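You operate a simulated robot arm through the tools that you are given. There is no shell and no other tool. Be economical: measure what you need, move in short steps, check, and stop when the job is done.

Carry out the task below with a simulated robot arm. There is one attempt and no reset: what you move stays moved.

TASK
Close the pins drawer.

It is judged by the outcome, as a careful person would: the job done as asked, and still so three seconds after it is handed in. It fails if anything else is knocked over, pushed out of place, dropped, spilled or broken.

THE ROBOT
A 6-joint arm with a two-finger parallel gripper, fixed in place. Base frame: the origin is at the foot of the arm, x ahead of it, y to its left, z up. Lengths are in mm, angles in degrees, forces in N, time in s.
Its first joint turns from -66.0 to 66.0 degrees. Payload 2.9 kg.
Tool frame: the origin (TCP) lies between the finger pads and is the grasp point; the fingertips stand 30 mm ahead of it; z points along the fingers, y is the line along which they close. The gripper opens to 110 mm. The fingers are 20 mm wide and 10 mm thick; the gripper's body (48 by 112 mm) begins 55 mm behind the TCP.
Orientation is that of the tool frame in the base frame, as a unit quaternion [w, x, y, z]. With the fingers straight down and closing along the base's y, the tool's x points along the base's -x, its y along +y and its z along -z.

THE INTERFACE
- The arm moves only by the tool servo_tool. Its argument "commands" is a list of rows, each a list of 7 numbers: the turn, a rotation vector about the tool's x, y, z in units of 5 degrees (1.0 is 5 degrees), then the shift along the tool's x, y, z in units of 40 mm (1.0 is 40 mm), then the finger opening in cm, from 0 to 11. In form: [[ax, ay, az, dx, dy, dz, grip], ...]. A call has 1 to 10 rows; each row shifts and turns the commanded pose from where the row before left it, along the tool's axes as they then stand. A call with a number of a shift or a turn outside -1 to 1 is refused whole. A row lasts 0.2 s, in which the tool goes at most 50 mm and 8.6 degrees; a call with a longer step from one row to the next is refused whole, and so is a gripper value outside its range. A pose out of reach is approached as far as the arm can. The call stops where the force on the tool passes 40 N (or 10 N more than at its start, if that is more) or the arm is blocked; 0.2 s more then pass. The fingers move at their own pace (about 108 mm/s each) and stop on an object; they squeeze with about 21 N. The grip force told is the motor's: it shows also when the fingers shut on nothing. Time passes only in rows, and 0.2 s behind the last, so rows that do not move let the fingers close. It gives the time, the measured TCP pose, the force on the tool (base axes), the opening and the grip force at its end, in the units of the frame above (readings bear some noise).
- Cameras (640 x 400 px; columns grow to the right, rows downward): "scene" is fixed at [62.5, 424.8, 1379.4]; the picture's right is [-0.88, -0.48, 0.00], its down [-0.30, 0.55, -0.78] and it looks along [0.37, -0.68, -0.63] (base axes); focal length 320 px, centre (320, 200). "wrist" rides on the gripper at [-36, 0, -57] in the tool frame; the picture's right is [0.00, -1.00, 0.00], its down [0.97, 0.00, -0.24] and it looks along [0.24, 0.00, 0.97] (tool axes); focal length 218 px, centre (320, 200).
- snapshot(camera): a new picture of that camera. No time passes.
- probe_pixels(camera, pixels): for up to 12 pixels [column, row] of the newest picture of that camera ("zoom" is the newest enlarged one), the place [x, y, z] in the base frame of the surface seen there, good to about 2 mm. No time passes.
- zoom(camera, box): a new picture of the part [left, top, right, bottom] of that camera's present view, enlarged. No time passes.
- finish_job(): hands the job in; it is judged then, once.

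Work in short steps. Measure before you move; look again where a grasp or a placing could have gone wrong, and mend it. You have 60 turns and 20 pictures in all, the two below and enlarged ones among them. Open the gripper and draw the arm clear of the work before you hand the job in, unless the task says otherwise; then end with one line.

The tools are called after "Request:" as name(argument=value, ...) on one line, values as JSON. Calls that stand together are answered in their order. servo_tool: Moves the arm, as the interface text tells. Its arguments: {"type":"object","properties":{"commands":{"type":"array","items":{"type":"array","items":{"type":"number"}}}},"required":["commands"]} The other tools are called the same way: snapshot (camera) takes a picture; probe_pixels (camera, pixels) gives the place of the surface under pixels of a picture; zoom (camera, box) takes an enlarged picture of a part of a camera's view; finish_job () hands the job in.

At the start:

```text
time: 0.0
tcp_pos: [448.0, 99.8, 1070.2]
tool_rot: [0.0, 0.0, 1.0, 0.0]
wrist_force: [0.0, -0.2, 0.5]
gripper_width: 110.0
grip_force: 0.0
```

scene: 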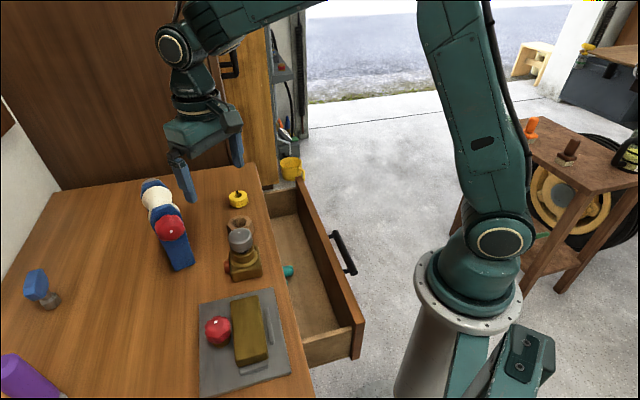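
wrist: 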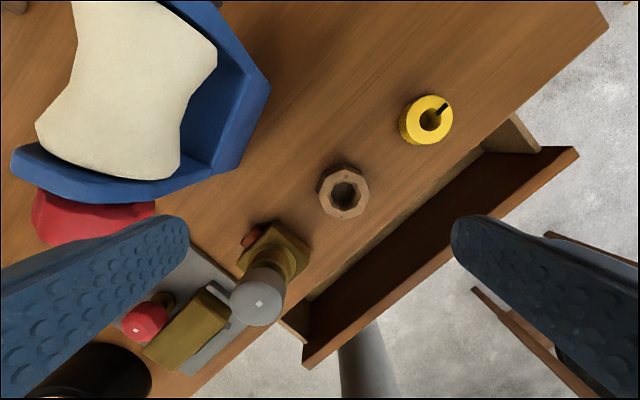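

I see one open drawer at around (310,270) with a teal object near (288,271). I zoom to check it and any labels.

Request:
zoom(camera="scene", box=[190, 170, 390, 390])

Request:
probe_pixels(camera="scene", pixels=[[300, 182], [355, 322], [330, 250], [334, 235], [352, 268], [288, 271], [310, 290], [258, 180], [300, 372], [240, 235], [335, 355], [240, 255]])

```text
1.82 times, centred on (290, 280) of scene
```

zoom: 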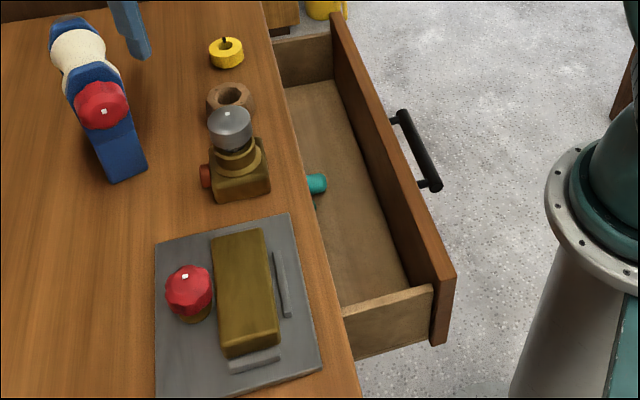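

```text
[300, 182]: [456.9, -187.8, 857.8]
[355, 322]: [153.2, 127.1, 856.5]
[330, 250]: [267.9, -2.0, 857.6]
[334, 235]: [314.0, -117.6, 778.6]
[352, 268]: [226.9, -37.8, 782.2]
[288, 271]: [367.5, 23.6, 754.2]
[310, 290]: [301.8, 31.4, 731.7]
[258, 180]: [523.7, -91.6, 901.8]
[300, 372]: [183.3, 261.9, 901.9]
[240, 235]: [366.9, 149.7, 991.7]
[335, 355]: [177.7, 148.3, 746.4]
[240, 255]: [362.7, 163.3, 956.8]
```

The only open drawer is this one; its front runs along about (-0.69,0.72), so closing is along (0.72,0.69). I measure the handle and panel more exactly.

Request:
probe_pixels(camera="zoom", pixels=[[404, 118], [418, 150], [432, 180], [395, 121], [424, 186], [345, 40], [390, 130], [440, 250], [448, 300], [418, 235], [300, 130], [330, 10]])

Request:
probe_pixels(camera="wrist", pixels=[[578, 152], [305, 365], [440, 258], [605, 30], [515, 115], [280, 312]])

```text
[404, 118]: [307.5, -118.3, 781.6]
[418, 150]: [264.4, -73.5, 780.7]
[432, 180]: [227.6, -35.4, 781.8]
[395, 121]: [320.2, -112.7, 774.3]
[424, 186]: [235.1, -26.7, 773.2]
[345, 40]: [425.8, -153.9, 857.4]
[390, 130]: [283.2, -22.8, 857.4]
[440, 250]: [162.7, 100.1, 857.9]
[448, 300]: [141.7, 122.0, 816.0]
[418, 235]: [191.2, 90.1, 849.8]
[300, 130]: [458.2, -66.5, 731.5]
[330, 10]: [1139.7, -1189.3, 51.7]
```

```text
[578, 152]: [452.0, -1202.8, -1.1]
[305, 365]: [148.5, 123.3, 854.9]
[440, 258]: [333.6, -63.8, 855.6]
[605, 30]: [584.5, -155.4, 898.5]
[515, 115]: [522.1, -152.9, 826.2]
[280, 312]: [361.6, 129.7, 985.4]
```

Handle bar axis lies at n≈139 (along closing direction), z≈775; panel face at n≈186. I go high to above a spot outside the handle, fingers closing.

Request:
servo_tool(commands=[[0, 0, 0, 0.6, -0.6, 0, 0], [0, 0, 0, 0.6, -0.6, 0, 0], [0, 0, 0, 0.6, -0.6, 0, 0], [0, 0, 0, 0.6, -0.6, 0, 0], [0, 0, 0, 0.6, -0.6, 0, 0], [0, 0, 0, 0.6, -0.6, 0, 0], [0, 0, 0, 0.6, -0.6, 0, 0], [0, 0, 0, 0.8, -0.75, 0, 0], [0, 0, 0, 0, 0, 0, 0]])

Request:
servo_tool(commands=[[0, 0, -0.88, 0, 0, 0, 0], [0, 0, -0.88, 0, 0, 0, 0], [0, 0, -0.88, 0, 0, 0, 0], [0, 0, -0.88, 0, 0, 0, 0], [0, 0, -0.88, 0, 0, 0, 0], [0, 0, -0.88, 0, 0, 0, 0], [0, 0, -0.88, 0, 0, 0, 0], [0, 0, -0.88, 0, 0, 0, 0], [0, 0, -0.88, 0, 0, 0, 0], [0, 0, -0.88, 0, 0, 0, 0]])

```text
time: 2.0
tcp_pos: [246.8, -96.5, 1070.0]
tool_rot: [0.0, 0.0, 1.0, 0.0]
wrist_force: [0.6, -0.1, -0.6]
gripper_width: 0.1
grip_force: 21.4
```

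```text
time: 4.2
tcp_pos: [247.0, -98.1, 1070.7]
tool_rot: [0.0, -0.375, 0.927, 0.0]
wrist_force: [0.1, -0.2, -0.4]
gripper_width: 0.1
grip_force: 21.4
```

Pose as intended. I check the views before descending.

Request:
snapshot(camera="wrist")

Request:
snapshot(camera="scene")

```text
16 pictures are left
```

wrist: 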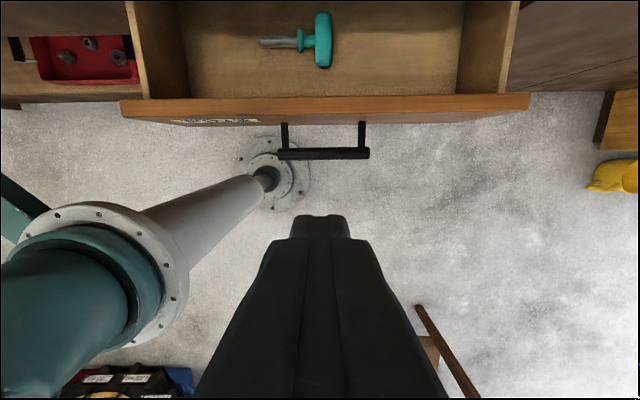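

```text
15 pictures are left
```

scene: 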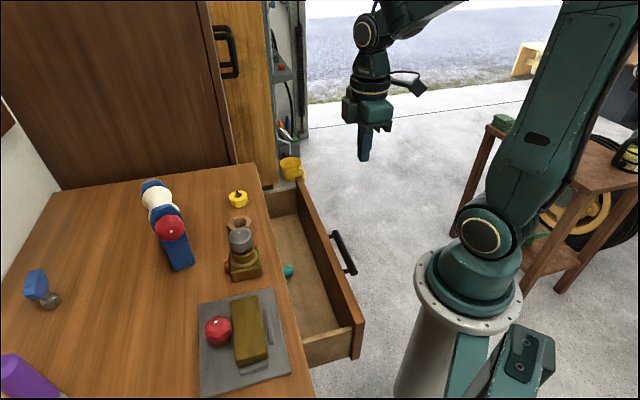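

The label at (222,120) on the front and a red tray at (80,60) deserve a check; I zoom on both.

Request:
zoom(camera="wrist", box=[150, 90, 290, 150])

Request:
zoom(camera="wrist", box=[0, 0, 380, 180])

Request:
probe_pixels(camera="wrist", pixels=[[90, 50], [40, 40], [322, 30], [322, 60], [270, 42], [325, 153], [280, 153], [370, 153], [150, 80], [60, 95], [320, 5], [480, 50]])

```text
4.57 times, centred on (220, 120) of wrist
```

zoom: 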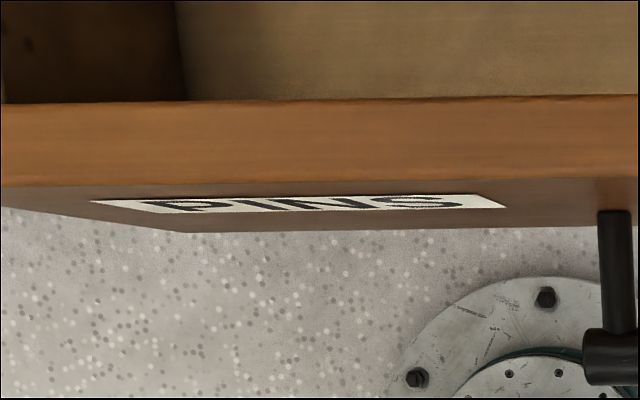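

```text
1.68 times, centred on (190, 90) of wrist
```

zoom: 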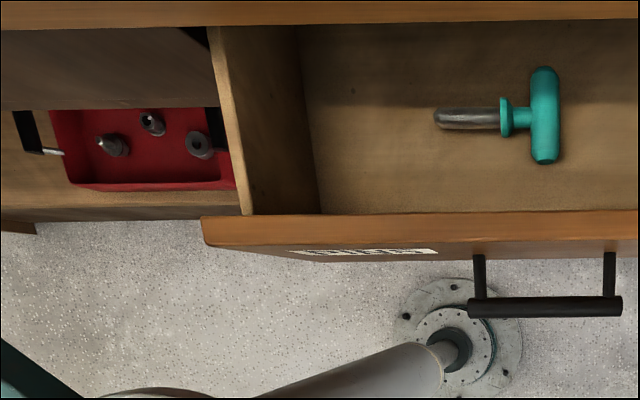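

```text
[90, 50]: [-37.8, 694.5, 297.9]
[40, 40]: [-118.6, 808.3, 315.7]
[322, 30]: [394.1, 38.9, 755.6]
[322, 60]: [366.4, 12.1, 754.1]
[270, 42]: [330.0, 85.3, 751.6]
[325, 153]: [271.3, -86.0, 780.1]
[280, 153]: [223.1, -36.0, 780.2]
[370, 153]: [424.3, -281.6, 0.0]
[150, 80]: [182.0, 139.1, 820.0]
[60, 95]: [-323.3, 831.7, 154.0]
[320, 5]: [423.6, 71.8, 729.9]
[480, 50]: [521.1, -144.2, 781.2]
```

Label reads PINS. TCP sits at n≈109, finger edge ≈119, clear of the handle (131). I descend 280 mm, fingers shut.

Request:
servo_tool(commands=[[0, 0, 0, 0, 0, 0.8, 0], [0, 0, 0, 0, 0, 0.8, 0], [0, 0, 0, 0, 0, 0.8, 0], [0, 0, 0, 0, 0, 0.8, 0], [0, 0, 0, 0, 0, 0.8, 0], [0, 0, 0, 0, 0, 0.8, 0]])

Request:
servo_tool(commands=[[0, 0, 0, 0, 0, 0.5, 0], [0, 0, 0, 0, 0, 0.5, 0], [0, 0, 0, 0, 0, 0.5, 0], [0, 0, 0, 0, 0, 0.5, 0], [0, 0, 0, 0, 0, 0.2, 0], [0, 0, 0, 0, 0, 0, 0]])

Request:
snapshot(camera="wrist")

```text
time: 5.6
tcp_pos: [248.0, -96.9, 876.6]
tool_rot: [0.0, -0.375, 0.927, 0.0]
wrist_force: [0.0, -0.9, 0.1]
gripper_width: 0.3
grip_force: 20.9
```

```text
time: 7.0
tcp_pos: [247.8, -97.6, 788.3]
tool_rot: [-0.001, -0.375, 0.927, 0.0]
wrist_force: [-0.7, 0.6, 0.1]
gripper_width: 0.0
grip_force: 20.6
```

```text
12 pictures are left
```

wrist: 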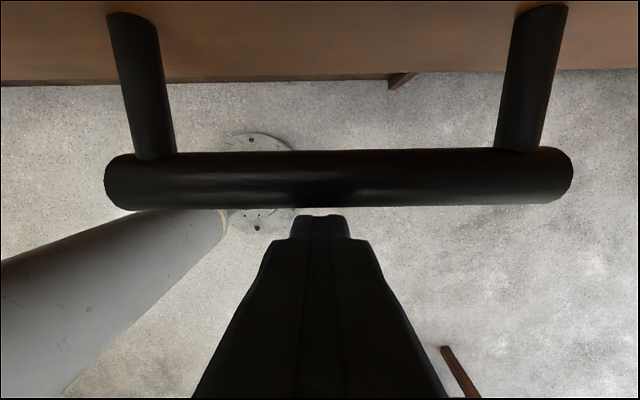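

Fingers are centred just outside the bar. I push slowly in the closing direction (tool -x), 10 mm per row.

Request:
servo_tool(commands=[[0, 0, 0, -0.2, 0, 0, 0], [0, 0, 0, -0.2, 0, 0, 0], [0, 0, 0, -0.2, 0, 0, 0], [0, 0, 0, -0.2, 0, 0, 0], [0, 0, 0, -0.2, 0, 0, 0], [0, 0, 0, -0.2, 0, 0, 0]])

Request:
snapshot(camera="scene")

```text
time: 8.4
tcp_pos: [283.6, -64.3, 789.0]
tool_rot: [0.0, -0.375, 0.927, 0.0]
wrist_force: [-0.5, -1.0, 0.4]
gripper_width: 0.1
grip_force: 21.5
```

```text
11 pictures are left
```

scene: 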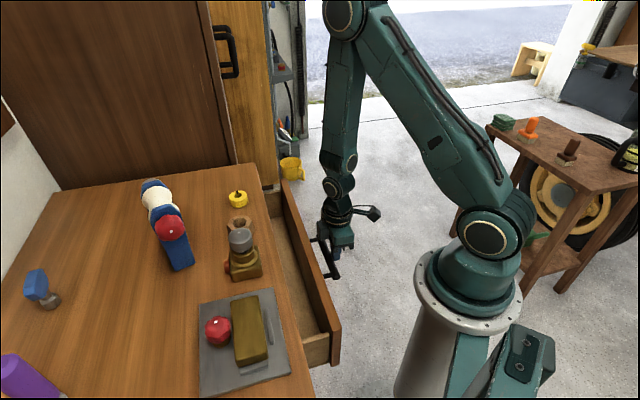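

The drawer slides freely (force ≈1 N). I continue.

Request:
servo_tool(commands=[[0, 0, 0, -0.2, 0, 0, 0], [0, 0, 0, -0.2, 0, 0, 0], [0, 0, 0, -0.2, 0, 0, 0], [0, 0, 0, -0.2, 0, 0, 0], [0, 0, 0, -0.2, 0, 0, 0], [0, 0, 0, -0.1, 0, 0, 0]])

Request:
snapshot(camera="scene")

Request:
snapshot(camera="wrist")

```text
time: 9.8
tcp_pos: [313.7, -34.9, 789.5]
tool_rot: [0.0, -0.375, 0.927, 0.0]
wrist_force: [-2.7, -0.5, -0.3]
gripper_width: 0.0
grip_force: 21.0
```

```text
10 pictures are left
```

scene: 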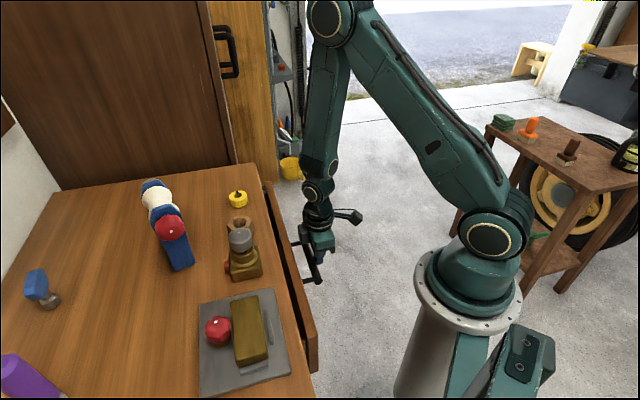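

```text
9 pictures are left
```

wrist: 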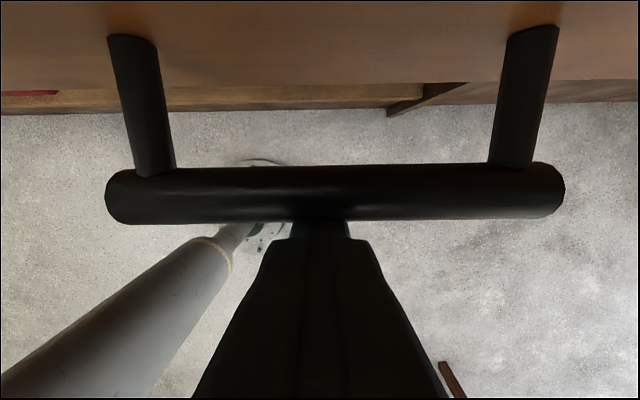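

TCP n≈201, still light force. Continue until the stop, in small steps.

Request:
servo_tool(commands=[[0, 0, 0, -0.2, 0, 0, 0], [0, 0, 0, -0.2, 0, 0, 0], [0, 0, 0, -0.2, 0, 0, 0], [0, 0, 0, -0.15, 0, 0, 0], [0, 0, 0, -0.1, 0, 0, 0], [0, 0, 0, -0.1, 0, 0, 0], [0, 0, 0, -0.1, 0, 0, 0]])

Request:
snapshot(camera="scene")

```text
time: 11.4
tcp_pos: [345.1, -4.2, 789.6]
tool_rot: [0.0, -0.374, 0.927, 0.001]
wrist_force: [-1.7, -0.4, 1.0]
gripper_width: 0.0
grip_force: 21.0
```

```text
8 pictures are left
```

scene: 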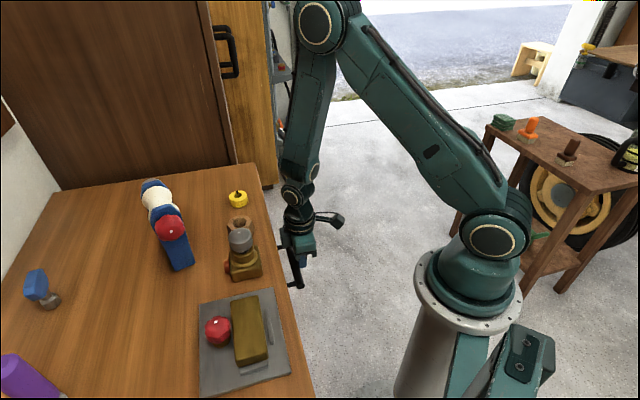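

No stop yet: face ≈ n 310, about flush with the desk edge (313). I push on in 4 mm steps, watching the force.

Request:
servo_tool(commands=[[0, 0, 0, -0.1, 0, 0, 0], [0, 0, 0, -0.1, 0, 0, 0], [0, 0, 0, -0.1, 0, 0, 0], [0, 0, 0, 0, 0, 0, 0]])

Request:
snapshot(camera="wrist")

```text
time: 12.4
tcp_pos: [351.6, 3.4, 789.7]
tool_rot: [-0.001, -0.375, 0.927, -0.001]
wrist_force: [-1.3, -0.7, 1.2]
gripper_width: 0.0
grip_force: 20.8
```

```text
7 pictures are left
```

wrist: 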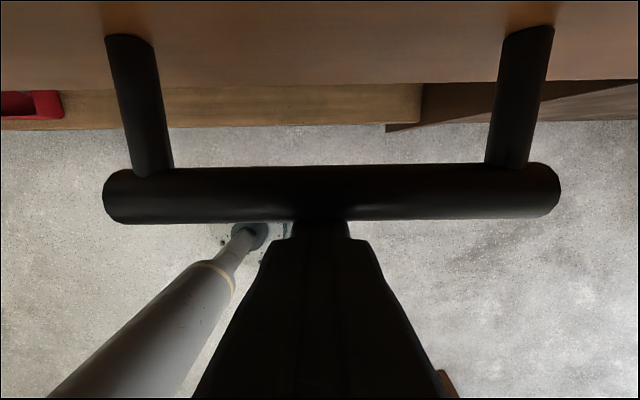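

n≈255, still free. Continue in small steps.

Request:
servo_tool(commands=[[0, 0, 0, -0.1, 0, 0, 0], [0, 0, 0, -0.1, 0, 0, 0], [0, 0, 0, -0.1, 0, 0, 0], [0, 0, 0, -0.1, 0, 0, 0], [0, 0, 0, 0, 0, 0, 0]])

Request:
zoom(camera="scene", box=[220, 160, 380, 320])

```text
time: 13.0
tcp_pos: [353.0, 6.4, 789.9]
tool_rot: [-0.007, -0.373, 0.928, -0.001]
wrist_force: [-7.2, -5.7, 2.7]
gripper_width: 0.1
grip_force: 21.2
stopped in row 3: the force on the tool passed its limit (the readings are from after the stop); the commanded pose is now the measured one
```

```text
2.50 times, centred on (300, 240) of scene
```

zoom: 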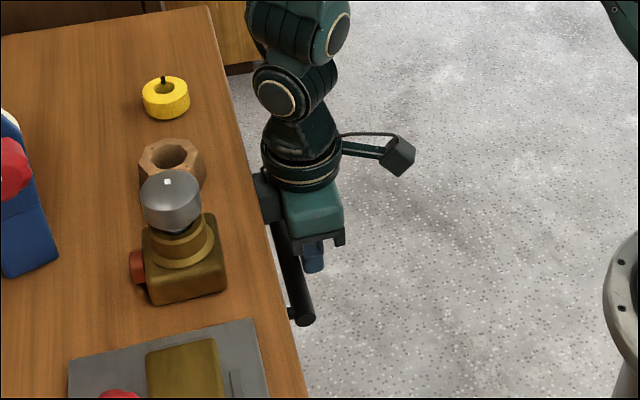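

Stopped hard at n≈258, i.e. face ≈10 mm behind the desk edge. I back off and check whether it is truly closed.

Request:
servo_tool(commands=[[0, 0, 0, 0.2, 0, 0, 0], [0, 0, 0, 0.5, 0, 0, 0], [0, 0, 0, 0.8, 0, 0, 0], [0, 0, 0, 0.8, 0, 0, 0], [0, 0, 0, 0.8, 0, 0, 0], [0, 0, 0, 0, 0, 0, 0]])

Request:
snapshot(camera="wrist")

Request:
snapshot(camera="scene")

```text
time: 14.4
tcp_pos: [264.6, -79.7, 791.1]
tool_rot: [-0.006, -0.373, 0.928, -0.002]
wrist_force: [0.1, 0.1, 0.5]
gripper_width: 0.0
grip_force: 21.1
```

```text
5 pictures are left
```

wrist: 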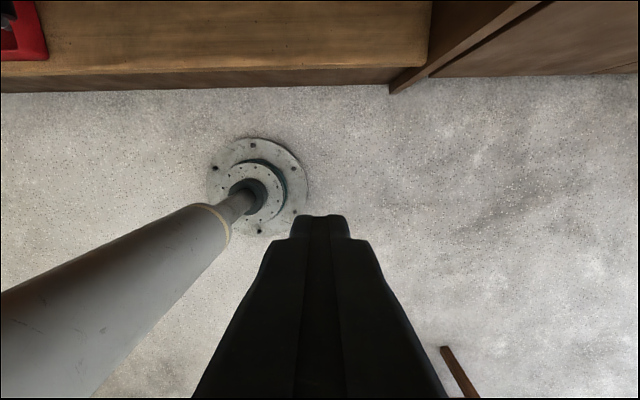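

```text
4 pictures are left
```

scene: 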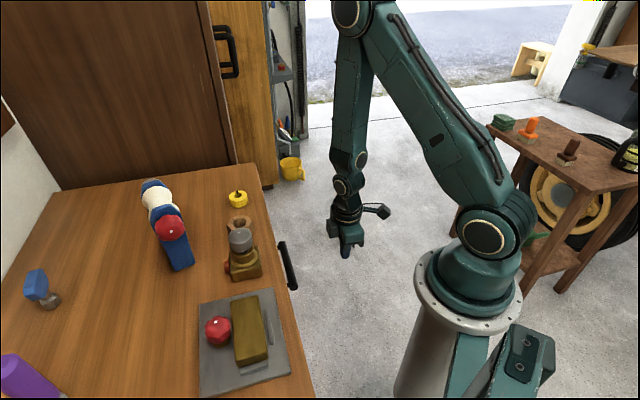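

The drawer front is gone under the desk edge with only the handle showing at (288,265). I tilt the wrist camera toward the front for a direct check.

Request:
servo_tool(commands=[[0, -1, 0, 0, 0, 0, 0], [0, -1, 0, 0, 0, 0, 0], [0, -1, 0, 0, 0, 0, 0], [0, -1, 0, 0, 0, 0, 0], [0, -1, 0, 0, 0, 0, 0], [0, -1, 0, 0, 0, 0, 0], [0, -1, 0, 0, 0, 0, 0], [0, -1, 0, 0, 0, 0, 0], [0, -1, 0, 0, 0, 0, 0], [0, 0, 0, 0, 0, 0, 0]])

Request:
snapshot(camera="wrist")

Request:
probe_pixels(camera="scene", pixels=[[283, 247], [288, 265], [294, 287]])

```text
time: 16.6
tcp_pos: [265.0, -80.0, 792.4]
tool_rot: [0.351, -0.344, 0.859, 0.141]
wrist_force: [-0.2, 0.7, -0.3]
gripper_width: 0.1
grip_force: 21.1
```

```text
3 pictures are left
```

wrist: 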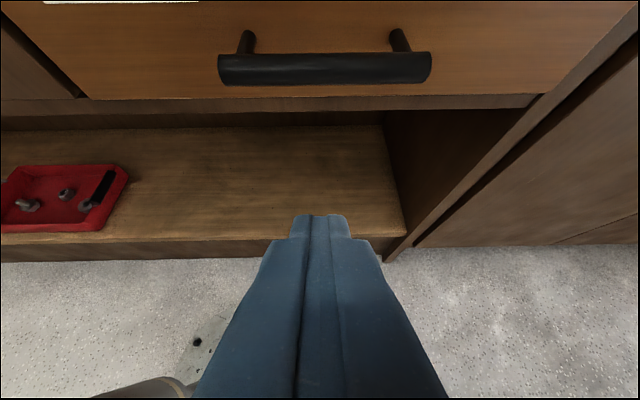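

```text
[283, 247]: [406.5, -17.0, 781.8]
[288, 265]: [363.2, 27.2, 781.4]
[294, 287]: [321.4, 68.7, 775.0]
```

The front looks seated in its frame; I probe the face against the rail (500,100) and stiles for flushness.

Request:
probe_pixels(camera="wrist", pixels=[[150, 80], [330, 93], [500, 85], [330, 103], [480, 101], [150, 105], [600, 60], [20, 70], [40, 90], [570, 20], [605, 40], [10, 30]])

Request:
zoom(camera="wrist", box=[0, 0, 640, 140])

```text
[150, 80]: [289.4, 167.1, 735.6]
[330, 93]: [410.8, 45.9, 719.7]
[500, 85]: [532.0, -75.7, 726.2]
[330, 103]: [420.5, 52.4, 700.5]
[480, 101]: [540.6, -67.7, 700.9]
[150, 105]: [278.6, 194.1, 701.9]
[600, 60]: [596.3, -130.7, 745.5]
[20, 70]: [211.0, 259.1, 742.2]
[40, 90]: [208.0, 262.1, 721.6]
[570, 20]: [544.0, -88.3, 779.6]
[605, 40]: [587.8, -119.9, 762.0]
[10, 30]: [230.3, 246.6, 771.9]
```

```text
1.00 times, centred on (320, 70) of wrist
```

zoom: 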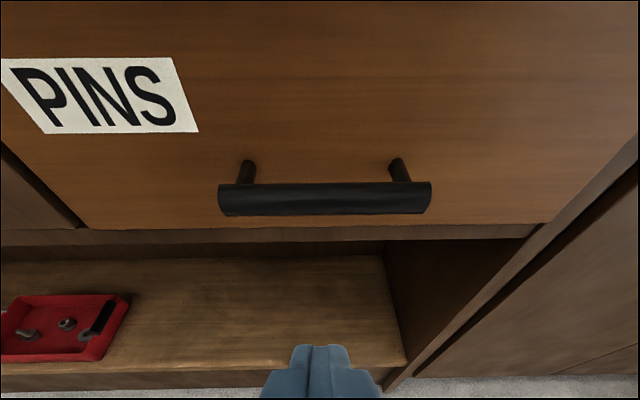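

Face is n≈323 versus stiles ≈331, so I can't rule out that the gripper, not the drawer, met the stop. I'll verify by pressing the panel directly with tilted fingertips beside the handle; first sideways, then forward to a standoff.

Request:
servo_tool(commands=[[0, 0, 0, 0, -0.7, 0, 0], [0, 0, 0, 0, -0.7, 0, 0], [0, 0, 0, 0, -0.65, 0, 0], [0, 0, 0, -0.4, 0, 0.5, 0], [0, 0, 0, -0.4, 0, 0.5, 0], [0, 0, 0, -0.4, 0, 0.5, 0], [0, 0, 0, -0.4, 0, 0.5, 0], [0, 0, 0, -0.4, 0, 0.5, 0], [0, 0, 0, -0.2, 0, 0.25, 0], [0, 0, 0, 0, 0, 0, 0]])

```text
time: 18.6
tcp_pos: [413.5, -50.5, 770.4]
tool_rot: [0.34, -0.345, 0.864, 0.138]
wrist_force: [-0.9, -1.4, -3.9]
gripper_width: 0.0
grip_force: 21.3
stopped in row 9: the force on the tool passed its limit (the readings are from after the stop); the commanded pose is now the measured one
```

I likely touched the handle bar's end (it is longer than I measured). I back off 25 mm and look.

Request:
servo_tool(commands=[[0, 0, 0, 0.3, 0, -0.4, 0], [0, 0, 0, 0.3, 0, -0.4, 0], [0, 0, 0, 0, 0, 0, 0]])

Request:
snapshot(camera="wrist")

```text
time: 19.4
tcp_pos: [384.6, -77.5, 777.8]
tool_rot: [0.341, -0.344, 0.864, 0.138]
wrist_force: [-0.2, 0.0, -1.2]
gripper_width: 0.0
grip_force: 20.8
```

```text
1 pictures are left
```

wrist: 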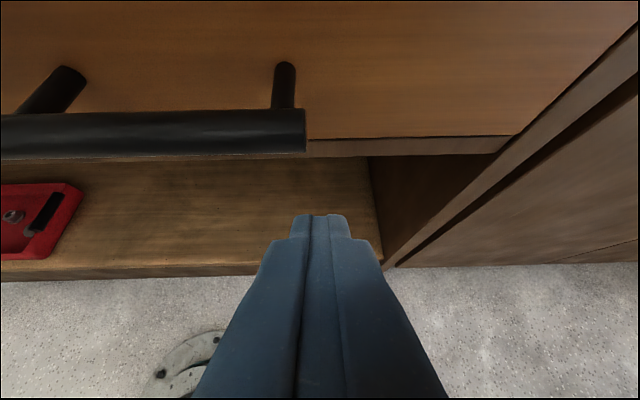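

Confirmed: bar end at (305,130) overlaps the finger column. I probe the face, rail, stile and bar end closely.

Request:
probe_pixels(camera="wrist", pixels=[[400, 120], [480, 125], [500, 131], [400, 145], [480, 144], [525, 131], [560, 100], [600, 65], [540, 95], [300, 115], [400, 60], [550, 50]])

```text
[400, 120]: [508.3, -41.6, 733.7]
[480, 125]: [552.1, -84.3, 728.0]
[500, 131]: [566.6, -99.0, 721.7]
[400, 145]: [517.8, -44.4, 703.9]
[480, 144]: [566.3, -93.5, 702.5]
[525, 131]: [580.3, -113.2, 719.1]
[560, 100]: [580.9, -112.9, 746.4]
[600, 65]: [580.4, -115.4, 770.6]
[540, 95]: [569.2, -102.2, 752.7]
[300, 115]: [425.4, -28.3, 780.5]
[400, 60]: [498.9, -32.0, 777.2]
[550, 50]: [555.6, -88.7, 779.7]
```

The face (n≈330) is now flush with the stiles (n≈330): the second touch seated it the last 7 mm. I press once more, gently, to confirm it is at its stop.

Request:
servo_tool(commands=[[0, 0, 0, -0.3, 0, 0.3, 0], [0, 0, 0, -0.25, 0, 0.3, 0], [0, 0, 0, -0.05, 0, 0.05, 0], [0, 0, 0, -0.05, 0, 0.05, 0], [0, 0, 0, -0.05, 0, 0.05, 0], [0, 0, 0, -0.05, 0, 0.05, 0], [0, 0, 0, -0.05, 0, 0.05, 0], [0, 0, 0, -0.05, 0, 0.05, 0]])

```text
time: 20.8
tcp_pos: [413.1, -50.5, 773.0]
tool_rot: [0.335, -0.343, 0.867, 0.137]
wrist_force: [-2.2, -2.3, -3.0]
gripper_width: 0.0
grip_force: 21.1
stopped in row 6: the force on the tool passed its limit (the readings are from after the stop); the commanded pose is now the measured one
```

Stopped at the same place (n≈256.4), so the drawer is home. I retreat and open the gripper in free air.

Request:
servo_tool(commands=[[0, 0, 0, 0.2, 0, -0.2, 0], [0, 0, 0, 0.5, 0, -0.5, 0], [0, 0, 0, 0.5, 0, -0.5, 0], [0, 0, 0, 0.5, 0, -0.5, 0], [0, 0, 0, 0.3, 0, -0.3, 4], [0, 0, 0, 0, 0, 0, 8], [0, 0, 0, 0, 0, 0, 8], [0, 0, 0, 0, 0, 0, 8]])

Request:
snapshot(camera="wrist")

Request:
probe_pixels(camera="wrist", pixels=[[330, 50], [400, 40], [340, 105], [520, 70], [560, 50], [600, 40], [300, 60], [450, 60]])

```text
time: 22.6
tcp_pos: [328.9, -129.0, 778.5]
tool_rot: [0.336, -0.344, 0.866, 0.137]
wrist_force: [0.3, 0.0, -0.5]
gripper_width: 80.1
grip_force: 0.1
```

```text
0 pictures are left
```

wrist: 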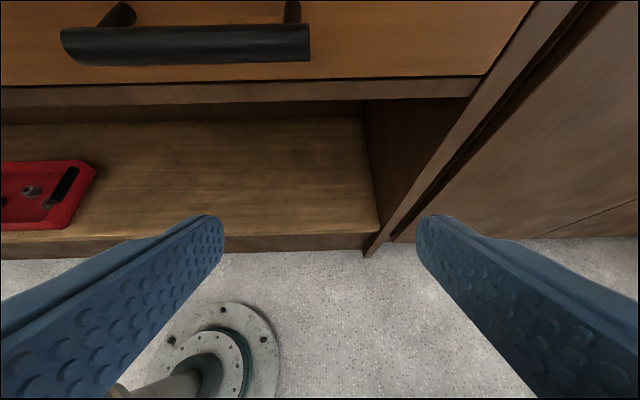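

```text
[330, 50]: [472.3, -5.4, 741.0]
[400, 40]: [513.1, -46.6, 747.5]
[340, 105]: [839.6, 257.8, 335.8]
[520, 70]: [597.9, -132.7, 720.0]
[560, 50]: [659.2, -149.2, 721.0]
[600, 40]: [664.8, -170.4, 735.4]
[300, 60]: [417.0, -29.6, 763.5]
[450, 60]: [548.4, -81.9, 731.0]
```

The face (sum x+y ≈ 466.7, n≈330) stays flush with the frame and the arm is clear, so I hand in.

Request:
finish_job()

```text
The job is handed in.
```

The pins drawer is closed: its front is flush with the frame, a second push found it against its stop, and the pictures show nothing else disturbed.
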